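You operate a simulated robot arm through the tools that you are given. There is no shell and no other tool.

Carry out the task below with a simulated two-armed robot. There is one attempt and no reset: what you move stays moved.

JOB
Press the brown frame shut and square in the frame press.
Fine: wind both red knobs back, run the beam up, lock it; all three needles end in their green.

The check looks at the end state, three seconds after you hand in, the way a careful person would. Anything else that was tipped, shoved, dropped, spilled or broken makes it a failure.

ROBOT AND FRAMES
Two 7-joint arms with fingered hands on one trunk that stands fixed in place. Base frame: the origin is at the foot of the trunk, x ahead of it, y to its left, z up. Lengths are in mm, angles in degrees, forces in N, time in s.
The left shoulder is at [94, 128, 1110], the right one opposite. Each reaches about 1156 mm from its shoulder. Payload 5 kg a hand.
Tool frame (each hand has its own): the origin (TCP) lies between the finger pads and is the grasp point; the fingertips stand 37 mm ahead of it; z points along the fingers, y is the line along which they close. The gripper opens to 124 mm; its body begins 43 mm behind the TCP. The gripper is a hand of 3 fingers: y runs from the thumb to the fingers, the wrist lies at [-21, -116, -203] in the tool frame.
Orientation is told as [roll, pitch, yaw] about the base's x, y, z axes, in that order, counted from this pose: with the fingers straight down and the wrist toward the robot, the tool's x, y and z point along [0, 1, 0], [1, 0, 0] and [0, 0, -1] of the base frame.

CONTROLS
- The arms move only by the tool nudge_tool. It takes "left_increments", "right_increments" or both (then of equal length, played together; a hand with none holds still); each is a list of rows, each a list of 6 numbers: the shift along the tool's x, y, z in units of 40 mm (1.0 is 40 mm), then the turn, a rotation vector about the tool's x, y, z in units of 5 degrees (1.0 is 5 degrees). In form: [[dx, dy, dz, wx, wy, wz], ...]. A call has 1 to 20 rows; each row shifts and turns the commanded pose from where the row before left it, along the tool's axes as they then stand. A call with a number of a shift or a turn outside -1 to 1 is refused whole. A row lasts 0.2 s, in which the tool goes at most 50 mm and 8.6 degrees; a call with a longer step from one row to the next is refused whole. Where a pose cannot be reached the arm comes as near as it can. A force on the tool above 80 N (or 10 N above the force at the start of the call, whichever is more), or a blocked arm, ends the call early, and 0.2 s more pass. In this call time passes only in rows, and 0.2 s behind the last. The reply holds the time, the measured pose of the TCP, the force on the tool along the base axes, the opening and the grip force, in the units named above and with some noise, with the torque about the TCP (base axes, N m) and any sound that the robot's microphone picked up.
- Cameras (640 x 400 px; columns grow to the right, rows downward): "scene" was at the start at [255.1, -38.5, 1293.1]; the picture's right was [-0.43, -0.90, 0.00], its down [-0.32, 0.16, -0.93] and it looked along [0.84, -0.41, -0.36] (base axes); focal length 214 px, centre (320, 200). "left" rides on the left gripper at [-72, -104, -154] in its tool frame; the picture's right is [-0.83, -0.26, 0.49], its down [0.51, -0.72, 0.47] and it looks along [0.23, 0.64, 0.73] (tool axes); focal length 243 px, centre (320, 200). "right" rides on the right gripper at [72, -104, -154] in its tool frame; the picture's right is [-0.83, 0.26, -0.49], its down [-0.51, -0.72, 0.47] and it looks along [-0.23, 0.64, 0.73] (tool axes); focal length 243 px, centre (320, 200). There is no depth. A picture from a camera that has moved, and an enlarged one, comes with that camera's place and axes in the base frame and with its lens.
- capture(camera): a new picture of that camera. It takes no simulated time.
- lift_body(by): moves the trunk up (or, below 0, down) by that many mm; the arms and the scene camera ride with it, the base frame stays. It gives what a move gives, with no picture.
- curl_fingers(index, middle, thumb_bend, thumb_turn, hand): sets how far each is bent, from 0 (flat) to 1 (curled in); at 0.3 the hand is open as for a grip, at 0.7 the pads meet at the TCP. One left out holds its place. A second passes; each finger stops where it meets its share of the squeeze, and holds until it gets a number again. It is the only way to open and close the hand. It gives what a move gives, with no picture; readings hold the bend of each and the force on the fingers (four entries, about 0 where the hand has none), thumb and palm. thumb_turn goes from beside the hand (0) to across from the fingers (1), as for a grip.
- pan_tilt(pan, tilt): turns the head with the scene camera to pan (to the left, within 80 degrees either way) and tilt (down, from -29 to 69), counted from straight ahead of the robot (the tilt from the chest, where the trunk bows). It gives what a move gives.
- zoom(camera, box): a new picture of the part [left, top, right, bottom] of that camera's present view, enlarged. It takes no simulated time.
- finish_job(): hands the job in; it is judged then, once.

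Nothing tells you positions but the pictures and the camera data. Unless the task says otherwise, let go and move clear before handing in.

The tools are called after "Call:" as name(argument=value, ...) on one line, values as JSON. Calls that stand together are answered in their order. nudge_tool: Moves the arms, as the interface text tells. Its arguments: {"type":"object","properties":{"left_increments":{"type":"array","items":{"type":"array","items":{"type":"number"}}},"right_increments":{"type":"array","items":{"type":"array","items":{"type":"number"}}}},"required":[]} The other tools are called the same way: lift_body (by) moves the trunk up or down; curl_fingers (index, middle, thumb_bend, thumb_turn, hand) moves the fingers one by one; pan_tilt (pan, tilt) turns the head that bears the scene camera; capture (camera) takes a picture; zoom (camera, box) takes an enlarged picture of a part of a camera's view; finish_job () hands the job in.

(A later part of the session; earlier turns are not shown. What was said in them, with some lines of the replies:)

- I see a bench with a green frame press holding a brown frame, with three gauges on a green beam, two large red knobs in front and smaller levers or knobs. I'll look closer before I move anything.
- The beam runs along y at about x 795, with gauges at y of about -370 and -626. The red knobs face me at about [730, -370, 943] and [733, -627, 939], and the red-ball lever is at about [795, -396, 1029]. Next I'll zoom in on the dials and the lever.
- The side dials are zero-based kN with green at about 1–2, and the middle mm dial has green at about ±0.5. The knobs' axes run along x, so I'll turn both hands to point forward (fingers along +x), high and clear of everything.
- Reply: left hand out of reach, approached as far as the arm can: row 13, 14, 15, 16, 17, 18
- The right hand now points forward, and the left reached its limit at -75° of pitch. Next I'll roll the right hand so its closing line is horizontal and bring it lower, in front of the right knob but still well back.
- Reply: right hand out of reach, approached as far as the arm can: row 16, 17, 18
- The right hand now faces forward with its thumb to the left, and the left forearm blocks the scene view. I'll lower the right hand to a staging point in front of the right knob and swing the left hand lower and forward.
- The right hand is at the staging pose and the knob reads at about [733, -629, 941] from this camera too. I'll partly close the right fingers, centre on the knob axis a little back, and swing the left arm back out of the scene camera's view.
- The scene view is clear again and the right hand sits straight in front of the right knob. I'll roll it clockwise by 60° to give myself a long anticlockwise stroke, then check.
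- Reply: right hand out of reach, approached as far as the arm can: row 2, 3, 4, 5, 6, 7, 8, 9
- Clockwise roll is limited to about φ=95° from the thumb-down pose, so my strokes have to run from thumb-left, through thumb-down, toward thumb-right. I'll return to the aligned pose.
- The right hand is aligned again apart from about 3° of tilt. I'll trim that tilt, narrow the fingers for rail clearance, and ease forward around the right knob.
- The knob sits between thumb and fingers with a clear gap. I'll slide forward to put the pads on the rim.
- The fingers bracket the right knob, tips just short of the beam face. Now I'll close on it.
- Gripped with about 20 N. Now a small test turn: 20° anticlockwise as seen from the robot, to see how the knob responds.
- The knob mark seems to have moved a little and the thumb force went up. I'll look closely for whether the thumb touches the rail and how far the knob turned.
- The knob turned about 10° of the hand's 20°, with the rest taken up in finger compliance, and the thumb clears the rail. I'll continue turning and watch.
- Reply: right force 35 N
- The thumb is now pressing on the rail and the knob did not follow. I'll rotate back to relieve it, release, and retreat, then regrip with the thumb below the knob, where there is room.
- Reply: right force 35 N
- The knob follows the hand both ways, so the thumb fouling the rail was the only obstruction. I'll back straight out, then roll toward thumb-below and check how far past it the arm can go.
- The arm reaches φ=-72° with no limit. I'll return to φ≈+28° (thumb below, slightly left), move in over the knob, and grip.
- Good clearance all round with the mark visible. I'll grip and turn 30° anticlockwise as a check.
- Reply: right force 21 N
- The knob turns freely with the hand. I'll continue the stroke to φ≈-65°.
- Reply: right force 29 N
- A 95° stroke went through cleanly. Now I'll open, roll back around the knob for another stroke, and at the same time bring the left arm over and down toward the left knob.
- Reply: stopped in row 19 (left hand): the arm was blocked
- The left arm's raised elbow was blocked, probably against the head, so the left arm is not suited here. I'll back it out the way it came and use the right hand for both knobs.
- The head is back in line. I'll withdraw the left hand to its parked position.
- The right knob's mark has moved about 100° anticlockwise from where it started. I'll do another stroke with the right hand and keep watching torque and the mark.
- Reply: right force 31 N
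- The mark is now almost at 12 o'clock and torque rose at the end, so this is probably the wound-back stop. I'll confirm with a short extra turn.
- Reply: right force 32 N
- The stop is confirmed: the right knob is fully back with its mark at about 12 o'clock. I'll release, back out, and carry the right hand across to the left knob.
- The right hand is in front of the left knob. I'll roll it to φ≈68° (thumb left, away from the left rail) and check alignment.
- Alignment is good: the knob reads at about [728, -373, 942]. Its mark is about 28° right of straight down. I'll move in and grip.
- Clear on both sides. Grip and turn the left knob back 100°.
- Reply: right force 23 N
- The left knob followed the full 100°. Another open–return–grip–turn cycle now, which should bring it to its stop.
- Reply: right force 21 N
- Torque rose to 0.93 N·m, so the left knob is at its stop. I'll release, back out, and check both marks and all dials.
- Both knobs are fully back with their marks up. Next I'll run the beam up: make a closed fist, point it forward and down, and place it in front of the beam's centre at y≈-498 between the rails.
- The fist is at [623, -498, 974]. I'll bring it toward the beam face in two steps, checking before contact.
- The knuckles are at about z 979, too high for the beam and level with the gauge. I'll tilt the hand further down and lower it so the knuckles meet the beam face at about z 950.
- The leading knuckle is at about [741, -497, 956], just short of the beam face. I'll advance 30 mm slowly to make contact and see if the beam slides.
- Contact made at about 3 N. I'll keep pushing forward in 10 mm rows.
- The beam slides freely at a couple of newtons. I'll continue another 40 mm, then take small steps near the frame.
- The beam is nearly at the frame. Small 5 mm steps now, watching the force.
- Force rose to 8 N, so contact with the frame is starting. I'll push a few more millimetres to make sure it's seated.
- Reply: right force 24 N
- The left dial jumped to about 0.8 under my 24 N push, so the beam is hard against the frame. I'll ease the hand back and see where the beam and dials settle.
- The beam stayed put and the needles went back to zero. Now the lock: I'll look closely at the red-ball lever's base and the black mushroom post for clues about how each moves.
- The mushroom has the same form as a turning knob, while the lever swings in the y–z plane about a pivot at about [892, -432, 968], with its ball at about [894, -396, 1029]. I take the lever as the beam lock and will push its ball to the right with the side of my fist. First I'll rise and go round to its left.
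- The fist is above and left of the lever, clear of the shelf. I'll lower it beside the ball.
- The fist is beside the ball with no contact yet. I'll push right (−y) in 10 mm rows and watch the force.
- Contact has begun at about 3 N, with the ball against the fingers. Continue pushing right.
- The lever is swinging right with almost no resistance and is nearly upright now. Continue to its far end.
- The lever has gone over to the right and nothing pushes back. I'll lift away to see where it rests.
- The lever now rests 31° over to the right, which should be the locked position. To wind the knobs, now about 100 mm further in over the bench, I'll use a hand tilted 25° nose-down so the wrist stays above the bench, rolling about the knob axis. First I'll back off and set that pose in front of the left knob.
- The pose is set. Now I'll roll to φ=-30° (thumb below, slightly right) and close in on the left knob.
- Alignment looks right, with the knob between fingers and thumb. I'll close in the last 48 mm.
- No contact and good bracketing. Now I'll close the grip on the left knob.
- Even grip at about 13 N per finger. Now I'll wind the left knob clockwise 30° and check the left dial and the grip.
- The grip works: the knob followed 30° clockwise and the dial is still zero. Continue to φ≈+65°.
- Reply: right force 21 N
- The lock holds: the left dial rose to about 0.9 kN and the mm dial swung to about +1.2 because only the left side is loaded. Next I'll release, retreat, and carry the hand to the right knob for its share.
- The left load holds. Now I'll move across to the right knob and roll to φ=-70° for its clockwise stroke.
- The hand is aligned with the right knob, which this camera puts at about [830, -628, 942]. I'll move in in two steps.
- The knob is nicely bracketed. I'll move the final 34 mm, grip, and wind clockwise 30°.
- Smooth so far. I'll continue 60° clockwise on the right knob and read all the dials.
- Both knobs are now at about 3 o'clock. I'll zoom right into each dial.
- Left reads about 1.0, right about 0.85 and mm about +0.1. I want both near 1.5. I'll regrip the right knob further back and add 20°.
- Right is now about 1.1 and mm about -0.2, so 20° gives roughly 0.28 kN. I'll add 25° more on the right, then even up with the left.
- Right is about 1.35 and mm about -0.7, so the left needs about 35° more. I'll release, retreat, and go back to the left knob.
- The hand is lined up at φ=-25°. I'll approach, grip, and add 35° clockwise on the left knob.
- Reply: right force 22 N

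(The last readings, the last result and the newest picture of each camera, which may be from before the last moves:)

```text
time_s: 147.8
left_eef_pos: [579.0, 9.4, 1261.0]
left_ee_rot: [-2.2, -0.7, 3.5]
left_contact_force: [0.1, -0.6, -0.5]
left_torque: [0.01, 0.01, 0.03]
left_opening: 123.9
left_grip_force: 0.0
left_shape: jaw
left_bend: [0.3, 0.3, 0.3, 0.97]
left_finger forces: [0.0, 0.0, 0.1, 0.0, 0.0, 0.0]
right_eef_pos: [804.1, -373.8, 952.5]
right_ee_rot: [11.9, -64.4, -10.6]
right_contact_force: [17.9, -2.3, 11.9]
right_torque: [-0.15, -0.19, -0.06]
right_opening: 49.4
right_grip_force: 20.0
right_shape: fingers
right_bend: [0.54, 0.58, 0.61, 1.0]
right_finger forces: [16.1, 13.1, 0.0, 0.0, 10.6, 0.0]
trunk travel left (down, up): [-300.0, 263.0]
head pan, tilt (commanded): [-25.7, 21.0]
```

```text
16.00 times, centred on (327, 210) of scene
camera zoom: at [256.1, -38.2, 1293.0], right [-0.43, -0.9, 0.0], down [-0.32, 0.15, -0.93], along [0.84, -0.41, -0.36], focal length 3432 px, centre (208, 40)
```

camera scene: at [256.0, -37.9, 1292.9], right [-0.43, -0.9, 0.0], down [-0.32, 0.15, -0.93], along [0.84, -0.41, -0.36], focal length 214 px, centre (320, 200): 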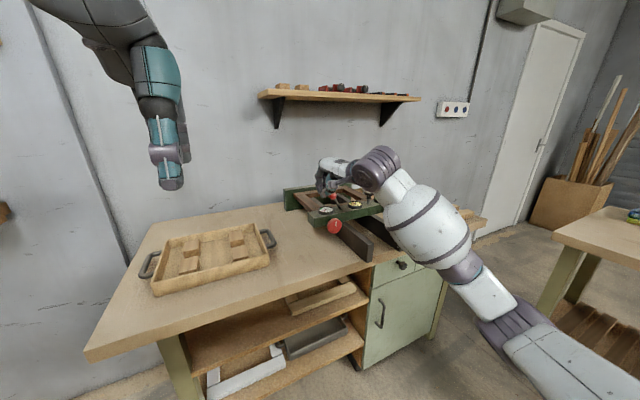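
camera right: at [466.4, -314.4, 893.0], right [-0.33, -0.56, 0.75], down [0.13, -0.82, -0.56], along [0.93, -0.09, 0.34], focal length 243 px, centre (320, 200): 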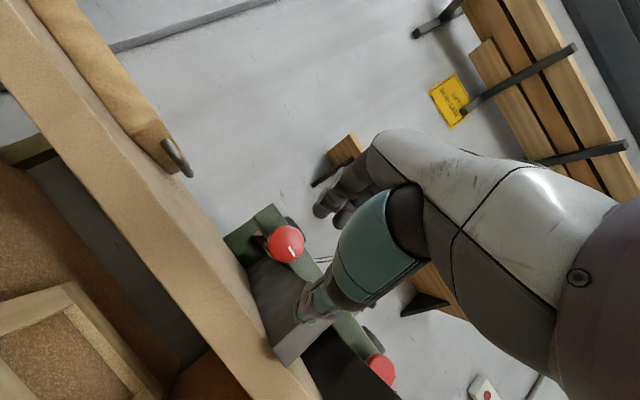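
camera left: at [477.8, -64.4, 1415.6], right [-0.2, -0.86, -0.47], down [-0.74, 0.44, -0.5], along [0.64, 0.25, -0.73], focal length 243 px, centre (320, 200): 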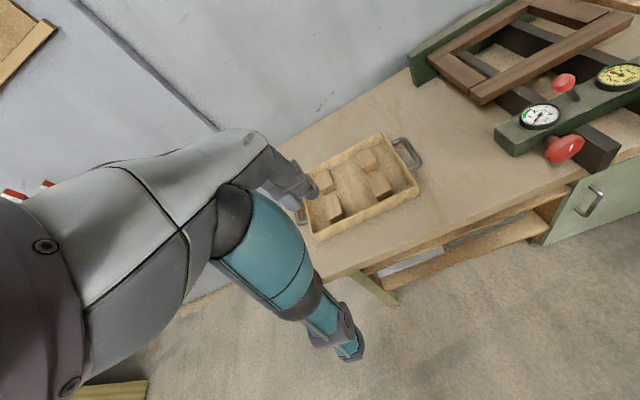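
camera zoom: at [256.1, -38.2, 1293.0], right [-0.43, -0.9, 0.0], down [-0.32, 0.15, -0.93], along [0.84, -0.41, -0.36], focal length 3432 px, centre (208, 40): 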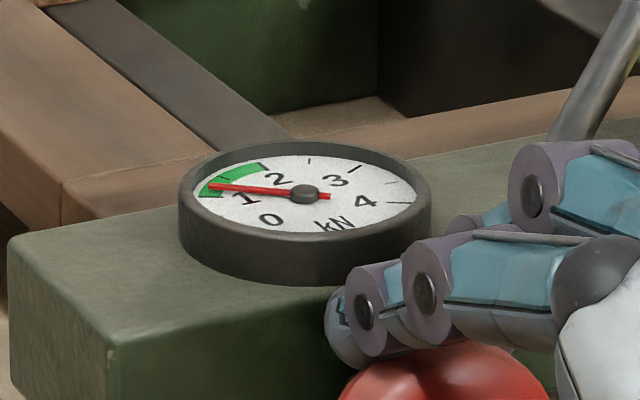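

Left is about 1.25, right about 1.4, mm about -0.2, all already in green. I'll centre them better with 10–15° more on the left.

Call:
nudge_tool(right_increments=[[-0.0174, 0, 0, 0, 0.4226, 0.9063], [-0.0174, 0, 0, 0, 0.4226, 0.9063], [-0.009, 0, 0, 0, 0.2113, 0.4532]])

Call:
zoom(camera="scene", box=[370, 192, 394, 208])

Call:
zoom(camera="scene", box=[344, 196, 368, 212])

Call:
zoom(camera="scene", box=[314, 202, 340, 218])

```text
time_s: 148.6
left_eef_pos: [579.5, 9.0, 1260.8]
left_ee_rot: [-2.1, -0.8, 3.6]
left_contact_force: [-0.2, 0.6, 0.2]
left_torque: [-0.01, 0.01, 0.0]
left_opening: 123.9
left_grip_force: 0.1
left_shape: jaw
left_bend: [0.3, 0.3, 0.3, 0.97]
left_finger forces: [0.1, 0.0, 0.0, 0.1, 0.1, 0.0]
right_eef_pos: [803.9, -375.3, 951.3]
right_ee_rot: [36.9, -59.8, -32.7]
right_contact_force: [19.6, -7.5, 10.9]
right_torque: [-0.17, -0.22, -0.15]
right_opening: 49.2
right_grip_force: 20.2
right_shape: fingers
right_bend: [0.54, 0.58, 0.61, 1.0]
right_finger forces: [16.7, 14.0, 0.0, 0.0, 9.8, 0.0]
trunk travel left (down, up): [-300.0, 263.0]
head pan, tilt (commanded): [-25.7, 21.0]
```

```text
16.00 times, centred on (382, 200) of scene
camera zoom: at [256.2, -38.8, 1292.9], right [-0.43, -0.9, 0.0], down [-0.32, 0.16, -0.93], along [0.84, -0.41, -0.36], focal length 3432 px, centre (-672, 200)
```

zoom: 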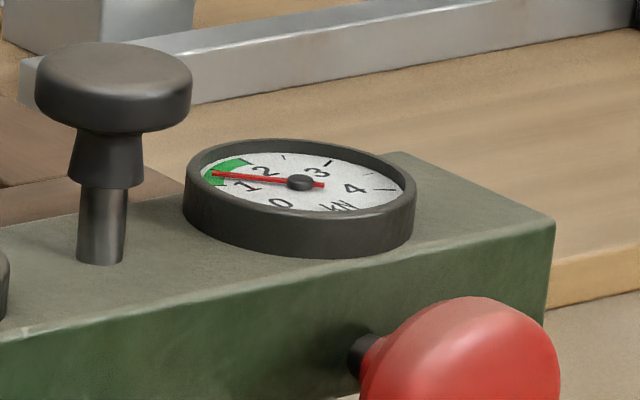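

```text
16.00 times, centred on (356, 204) of scene
camera zoom: at [256.2, -38.8, 1292.9], right [-0.43, -0.9, 0.0], down [-0.32, 0.16, -0.93], along [0.84, -0.41, -0.36], focal length 3432 px, centre (-256, 136)
```

zoom: 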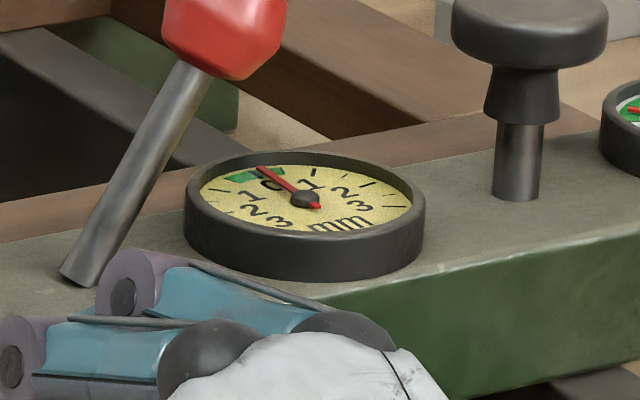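

```text
16.00 times, centred on (327, 210) of scene
camera zoom: at [256.2, -38.8, 1292.9], right [-0.43, -0.9, 0.0], down [-0.32, 0.16, -0.93], along [0.84, -0.41, -0.36], focal length 3432 px, centre (208, 40)
```

zoom: 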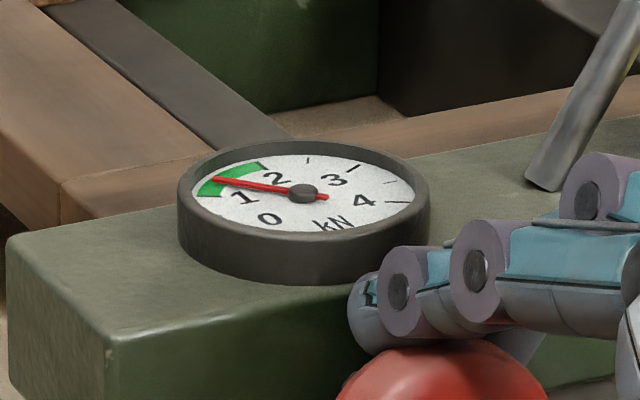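

All three needles are now well inside green, with left about 1.4, right about 1.4 and mm about 0. I'll release, retreat clear, and inspect the result.

Call:
curl_fingers(hand="right", index=0.45, middle=0.45, thumb_bend=0.46)

Call:
nudge_tool(right_increments=[[0, -0.4, -0.85, 0, 0, 0], [0, -0.4, -0.85, 0, 0, 0], [0, -0.4, -0.85, 0, 0, 0], [0, -0.4, -0.85, 0, 0, 0], [0, -0.4, -0.85, 0, 0, 0]])

Call:
zoom(camera="scene", box=[270, 170, 430, 270])

Call:
zoom(camera="left", box=[400, 0, 640, 160])

Call:
capture(camera="right")

```text
time_s: 149.6
left_eef_pos: [578.7, 8.4, 1261.1]
left_ee_rot: [-2.0, -0.7, 3.6]
left_contact_force: [-1.0, 0.6, -0.2]
left_torque: [0.02, -0.01, -0.03]
left_opening: 123.9
left_grip_force: 0.0
left_shape: jaw
left_bend: [0.3, 0.3, 0.3, 0.97]
left_finger forces: [0.1, 0.0, 0.0, 0.1, 0.0, 0.1]
right_eef_pos: [803.5, -373.9, 950.4]
right_ee_rot: [36.9, -59.8, -32.6]
right_contact_force: [-0.2, 0.3, 0.7]
right_torque: [0.0, -0.01, -0.02]
right_opening: 80.6
right_grip_force: 0.1
right_shape: fingers
right_bend: [0.45, 0.45, 0.46, 1.0]
right_finger forces: [0.0, 0.1, 0.1, 0.1, 0.0, 0.0]
trunk travel left (down, up): [-300.0, 263.0]
head pan, tilt (commanded): [-25.7, 21.0]
```

```text
time_s: 150.8
left_eef_pos: [577.7, 9.9, 1261.7]
left_ee_rot: [-2.1, -0.7, 3.6]
left_contact_force: [0.1, 0.2, -0.6]
left_torque: [0.0, -0.01, 0.0]
left_opening: 124.1
left_grip_force: 0.1
left_shape: jaw
left_bend: [0.3, 0.3, 0.3, 0.97]
left_finger forces: [0.0, 0.1, 0.0, 0.0, 0.0, 0.0]
right_eef_pos: [612.9, -375.1, 952.3]
right_ee_rot: [36.9, -59.9, -32.6]
right_contact_force: [-0.2, -0.5, -1.2]
right_torque: [-0.01, 0.0, 0.03]
right_opening: 81.1
right_grip_force: 0.1
right_shape: fingers
right_bend: [0.45, 0.45, 0.46, 1.0]
right_finger forces: [0.0, 0.0, 0.0, 0.1, 0.0, 0.0]
trunk travel left (down, up): [-300.0, 263.0]
head pan, tilt (commanded): [-25.7, 21.0]
```

```text
4.00 times, centred on (350, 220) of scene
camera zoom: at [253.9, -38.4, 1293.5], right [-0.43, -0.9, 0.0], down [-0.32, 0.15, -0.93], along [0.84, -0.4, -0.36], focal length 858 px, centre (200, 120)
```

zoom: 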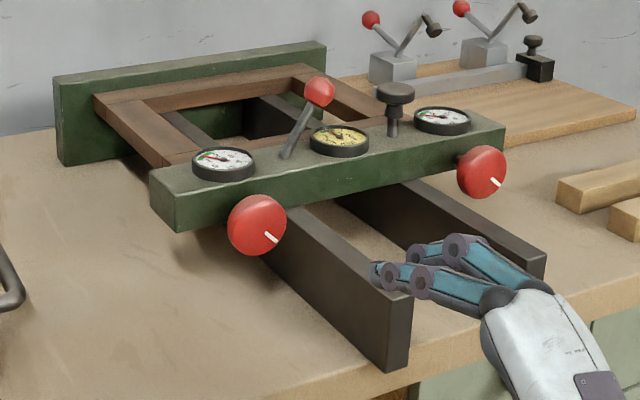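

```text
2.50 times, centred on (520, 80) of left
camera zoom: at [475.5, -64.0, 1416.7], right [-0.2, -0.86, -0.47], down [-0.74, 0.44, -0.5], along [0.64, 0.25, -0.73], focal length 606 px, centre (-180, 500)
```

zoom: 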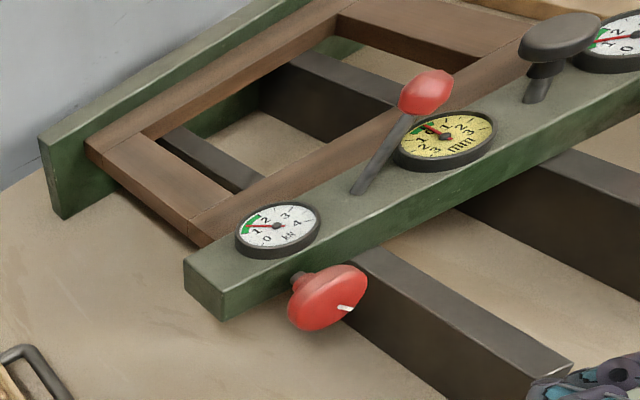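

```text
taken
camera right: at [427.7, -297.8, 946.0], right [-0.33, -0.93, 0.17], down [0.12, -0.23, -0.97], along [0.94, -0.3, 0.19], focal length 243 px, centre (320, 200)
```

right: 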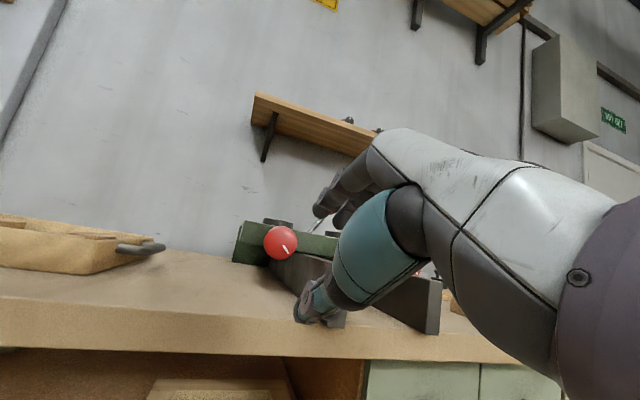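

The hand is out. I'll move it fully clear, then recheck the dials for creep and look closely at the frame joints.

Call:
nudge_tool(right_increments=[[0, -0.4, -0.85, 0, 0, 0], [0, -0.4, -0.85, 0, 0, 0], [0, 0.8, -0.4, 0, 0, 0], [0, 0.8, -0.4, 0, 0, 0], [-0.9, 0.3, 0, 0, 0, 0], [-0.9, 0.3, 0, 0, 0, 0], [-0.9, 0.3, 0, 0, 0, 0], [-0.9, 0.3, 0, 0, 0, 0], [0, 0, 0, 0, 0, 0], [0, 0, 0, 0, 0, 0], [0, 0, 0, 0, 0, 0], [0, 0, 0, 0, 0, 0], [0, 0, 0, 0, 0, 0], [0, 0, 0, 0, 0, 0]])

Call:
zoom(camera="scene", box=[370, 192, 394, 208])

Call:
zoom(camera="scene", box=[344, 196, 368, 212])

Call:
zoom(camera="scene", box=[314, 202, 340, 218])

Call:
zoom(camera="scene", box=[288, 182, 368, 216])

Call:
zoom(camera="left", box=[420, 20, 540, 110])

Call:
capture(camera="scene")

```text
time_s: 153.8
left_eef_pos: [577.9, 9.7, 1261.9]
left_ee_rot: [-2.1, -0.7, 3.6]
left_contact_force: [0.7, -0.1, -0.3]
left_torque: [-0.01, 0.0, 0.01]
left_opening: 124.1
left_grip_force: 0.0
left_shape: jaw
left_bend: [0.3, 0.3, 0.3, 0.97]
left_finger forces: [0.0, 0.0, 0.1, 0.0, 0.1, 0.0]
right_eef_pos: [587.0, -573.3, 995.4]
right_ee_rot: [36.8, -59.8, -32.6]
right_contact_force: [-0.3, 0.5, -0.2]
right_torque: [0.02, -0.02, 0.02]
right_opening: 81.1
right_grip_force: 0.0
right_shape: fingers
right_bend: [0.45, 0.45, 0.46, 1.0]
right_finger forces: [0.0, 0.0, 0.1, 0.0, 0.0, 0.0]
right hand out of reach, approached as far as the arm can: row 2, 3, 4
trunk travel left (down, up): [-300.0, 263.0]
head pan, tilt (commanded): [-25.7, 21.0]
```

```text
16.00 times, centred on (382, 200) of scene
camera zoom: at [255.1, -38.5, 1293.1], right [-0.43, -0.9, 0.0], down [-0.32, 0.16, -0.93], along [0.84, -0.41, -0.36], focal length 3432 px, centre (-672, 200)
```

zoom: 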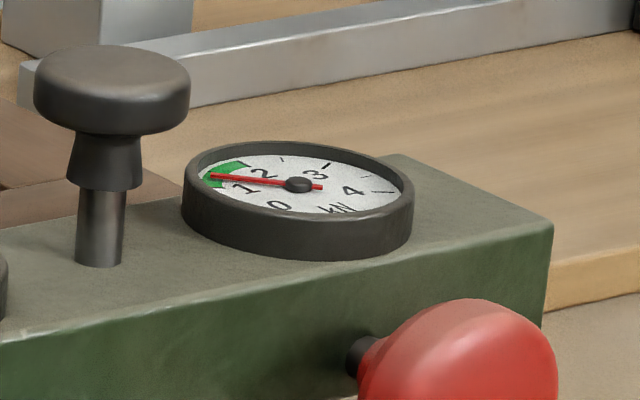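

```text
16.00 times, centred on (356, 204) of scene
camera zoom: at [255.1, -38.5, 1293.1], right [-0.43, -0.9, 0.0], down [-0.32, 0.16, -0.93], along [0.84, -0.41, -0.36], focal length 3432 px, centre (-256, 136)
```

zoom: 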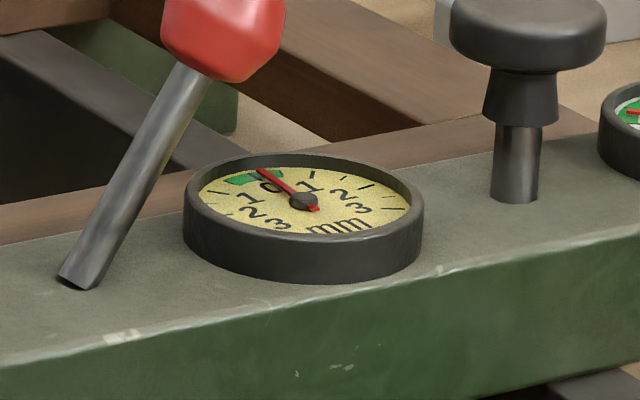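

```text
16.00 times, centred on (327, 210) of scene
camera zoom: at [255.1, -38.5, 1293.1], right [-0.43, -0.9, 0.0], down [-0.32, 0.16, -0.93], along [0.84, -0.41, -0.36], focal length 3432 px, centre (208, 40)
```

zoom: 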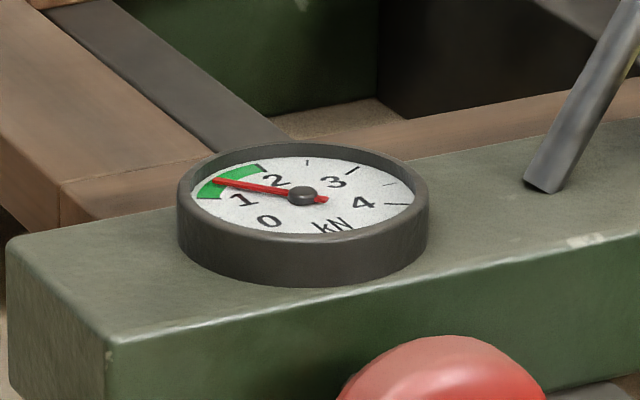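

```text
8.00 times, centred on (328, 199) of scene
camera zoom: at [255.1, -38.5, 1293.1], right [-0.43, -0.9, 0.0], down [-0.32, 0.16, -0.93], along [0.84, -0.41, -0.36], focal length 1716 px, centre (256, 208)
```

zoom: 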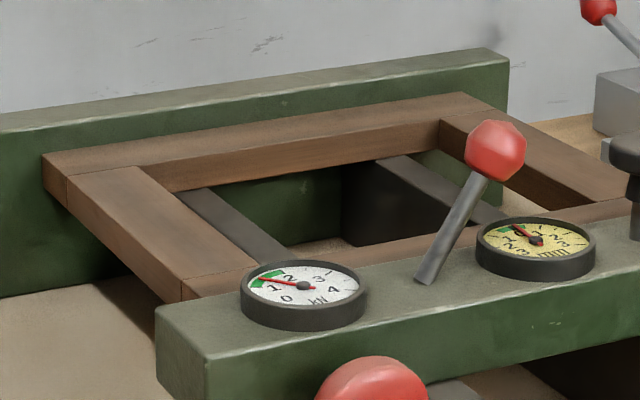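

```text
4.44 times, centred on (480, 65) of left
camera zoom: at [477.0, -64.1, 1416.0], right [-0.2, -0.86, -0.47], down [-0.74, 0.44, -0.5], along [0.64, 0.25, -0.73], focal length 1078 px, centre (-391, 800)
```

zoom: 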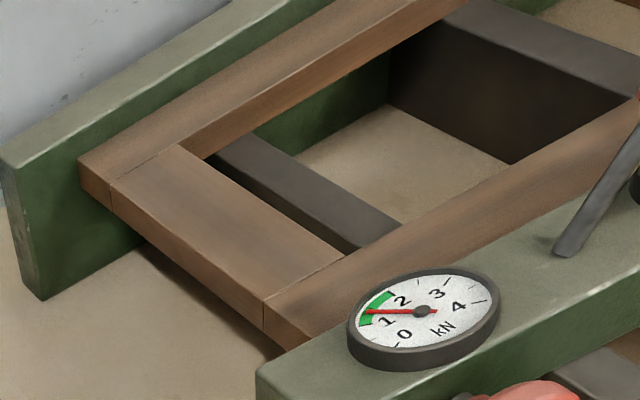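

```text
taken
camera scene: at [255.1, -38.5, 1293.1], right [-0.43, -0.9, 0.0], down [-0.32, 0.16, -0.93], along [0.84, -0.41, -0.36], focal length 214 px, centre (320, 200)
```

scene: 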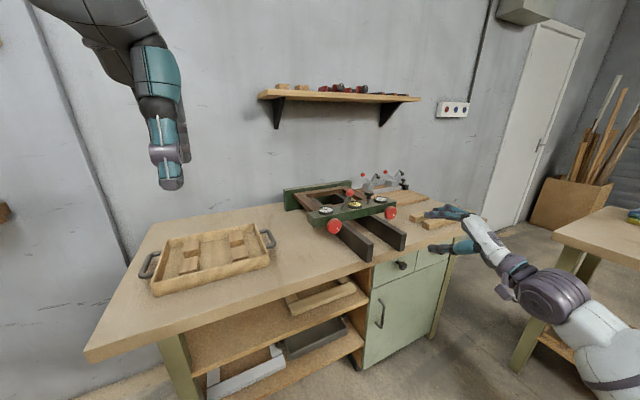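

The end state holds with the hand clear. Both kN needles sit mid-green at about 1.4, and the mm needle is at zero. The lever is over in its locked position, the frame joints are shut, and nothing else on the bench moved. I'm handing in the job.

Call:
finish_job()

```text
The job is handed in.
```

The brown frame is pressed shut and square, and I've handed the job in. After I let go and moved clear, the needles had not moved when I checked about four seconds later:

| Dial | Reading | Green zone |
|---|---|---|
| Left force | about 1.4 kN | 1–2 kN |
| Right force | about 1.4 kN | 1–2 kN |
| Squareness | about 0 mm | about ±0.5 mm |

- **Knobs:** I wound both red knobs back to their stops before moving the beam. After locking it, I wound each one in about 135° to build the load.
- **Beam:** I slid it about 100 mm, up against the frame.
- **Lock:** I threw the red-ball lever from leaning left to leaning right. The beam held when I tightened the knobs, so I take that as the lock.
- **Frame joints:** the ones I could see are closed.
- **Contacts along the way:** my right thumb pressed hard on a rail once, and the palm touched something near the left rail, probably the rail itself, once. The left arm was blocked once, probably against the robot's own head, so I parked it and did everything with the right hand. The tray, blocks and planks did not move in the last picture.
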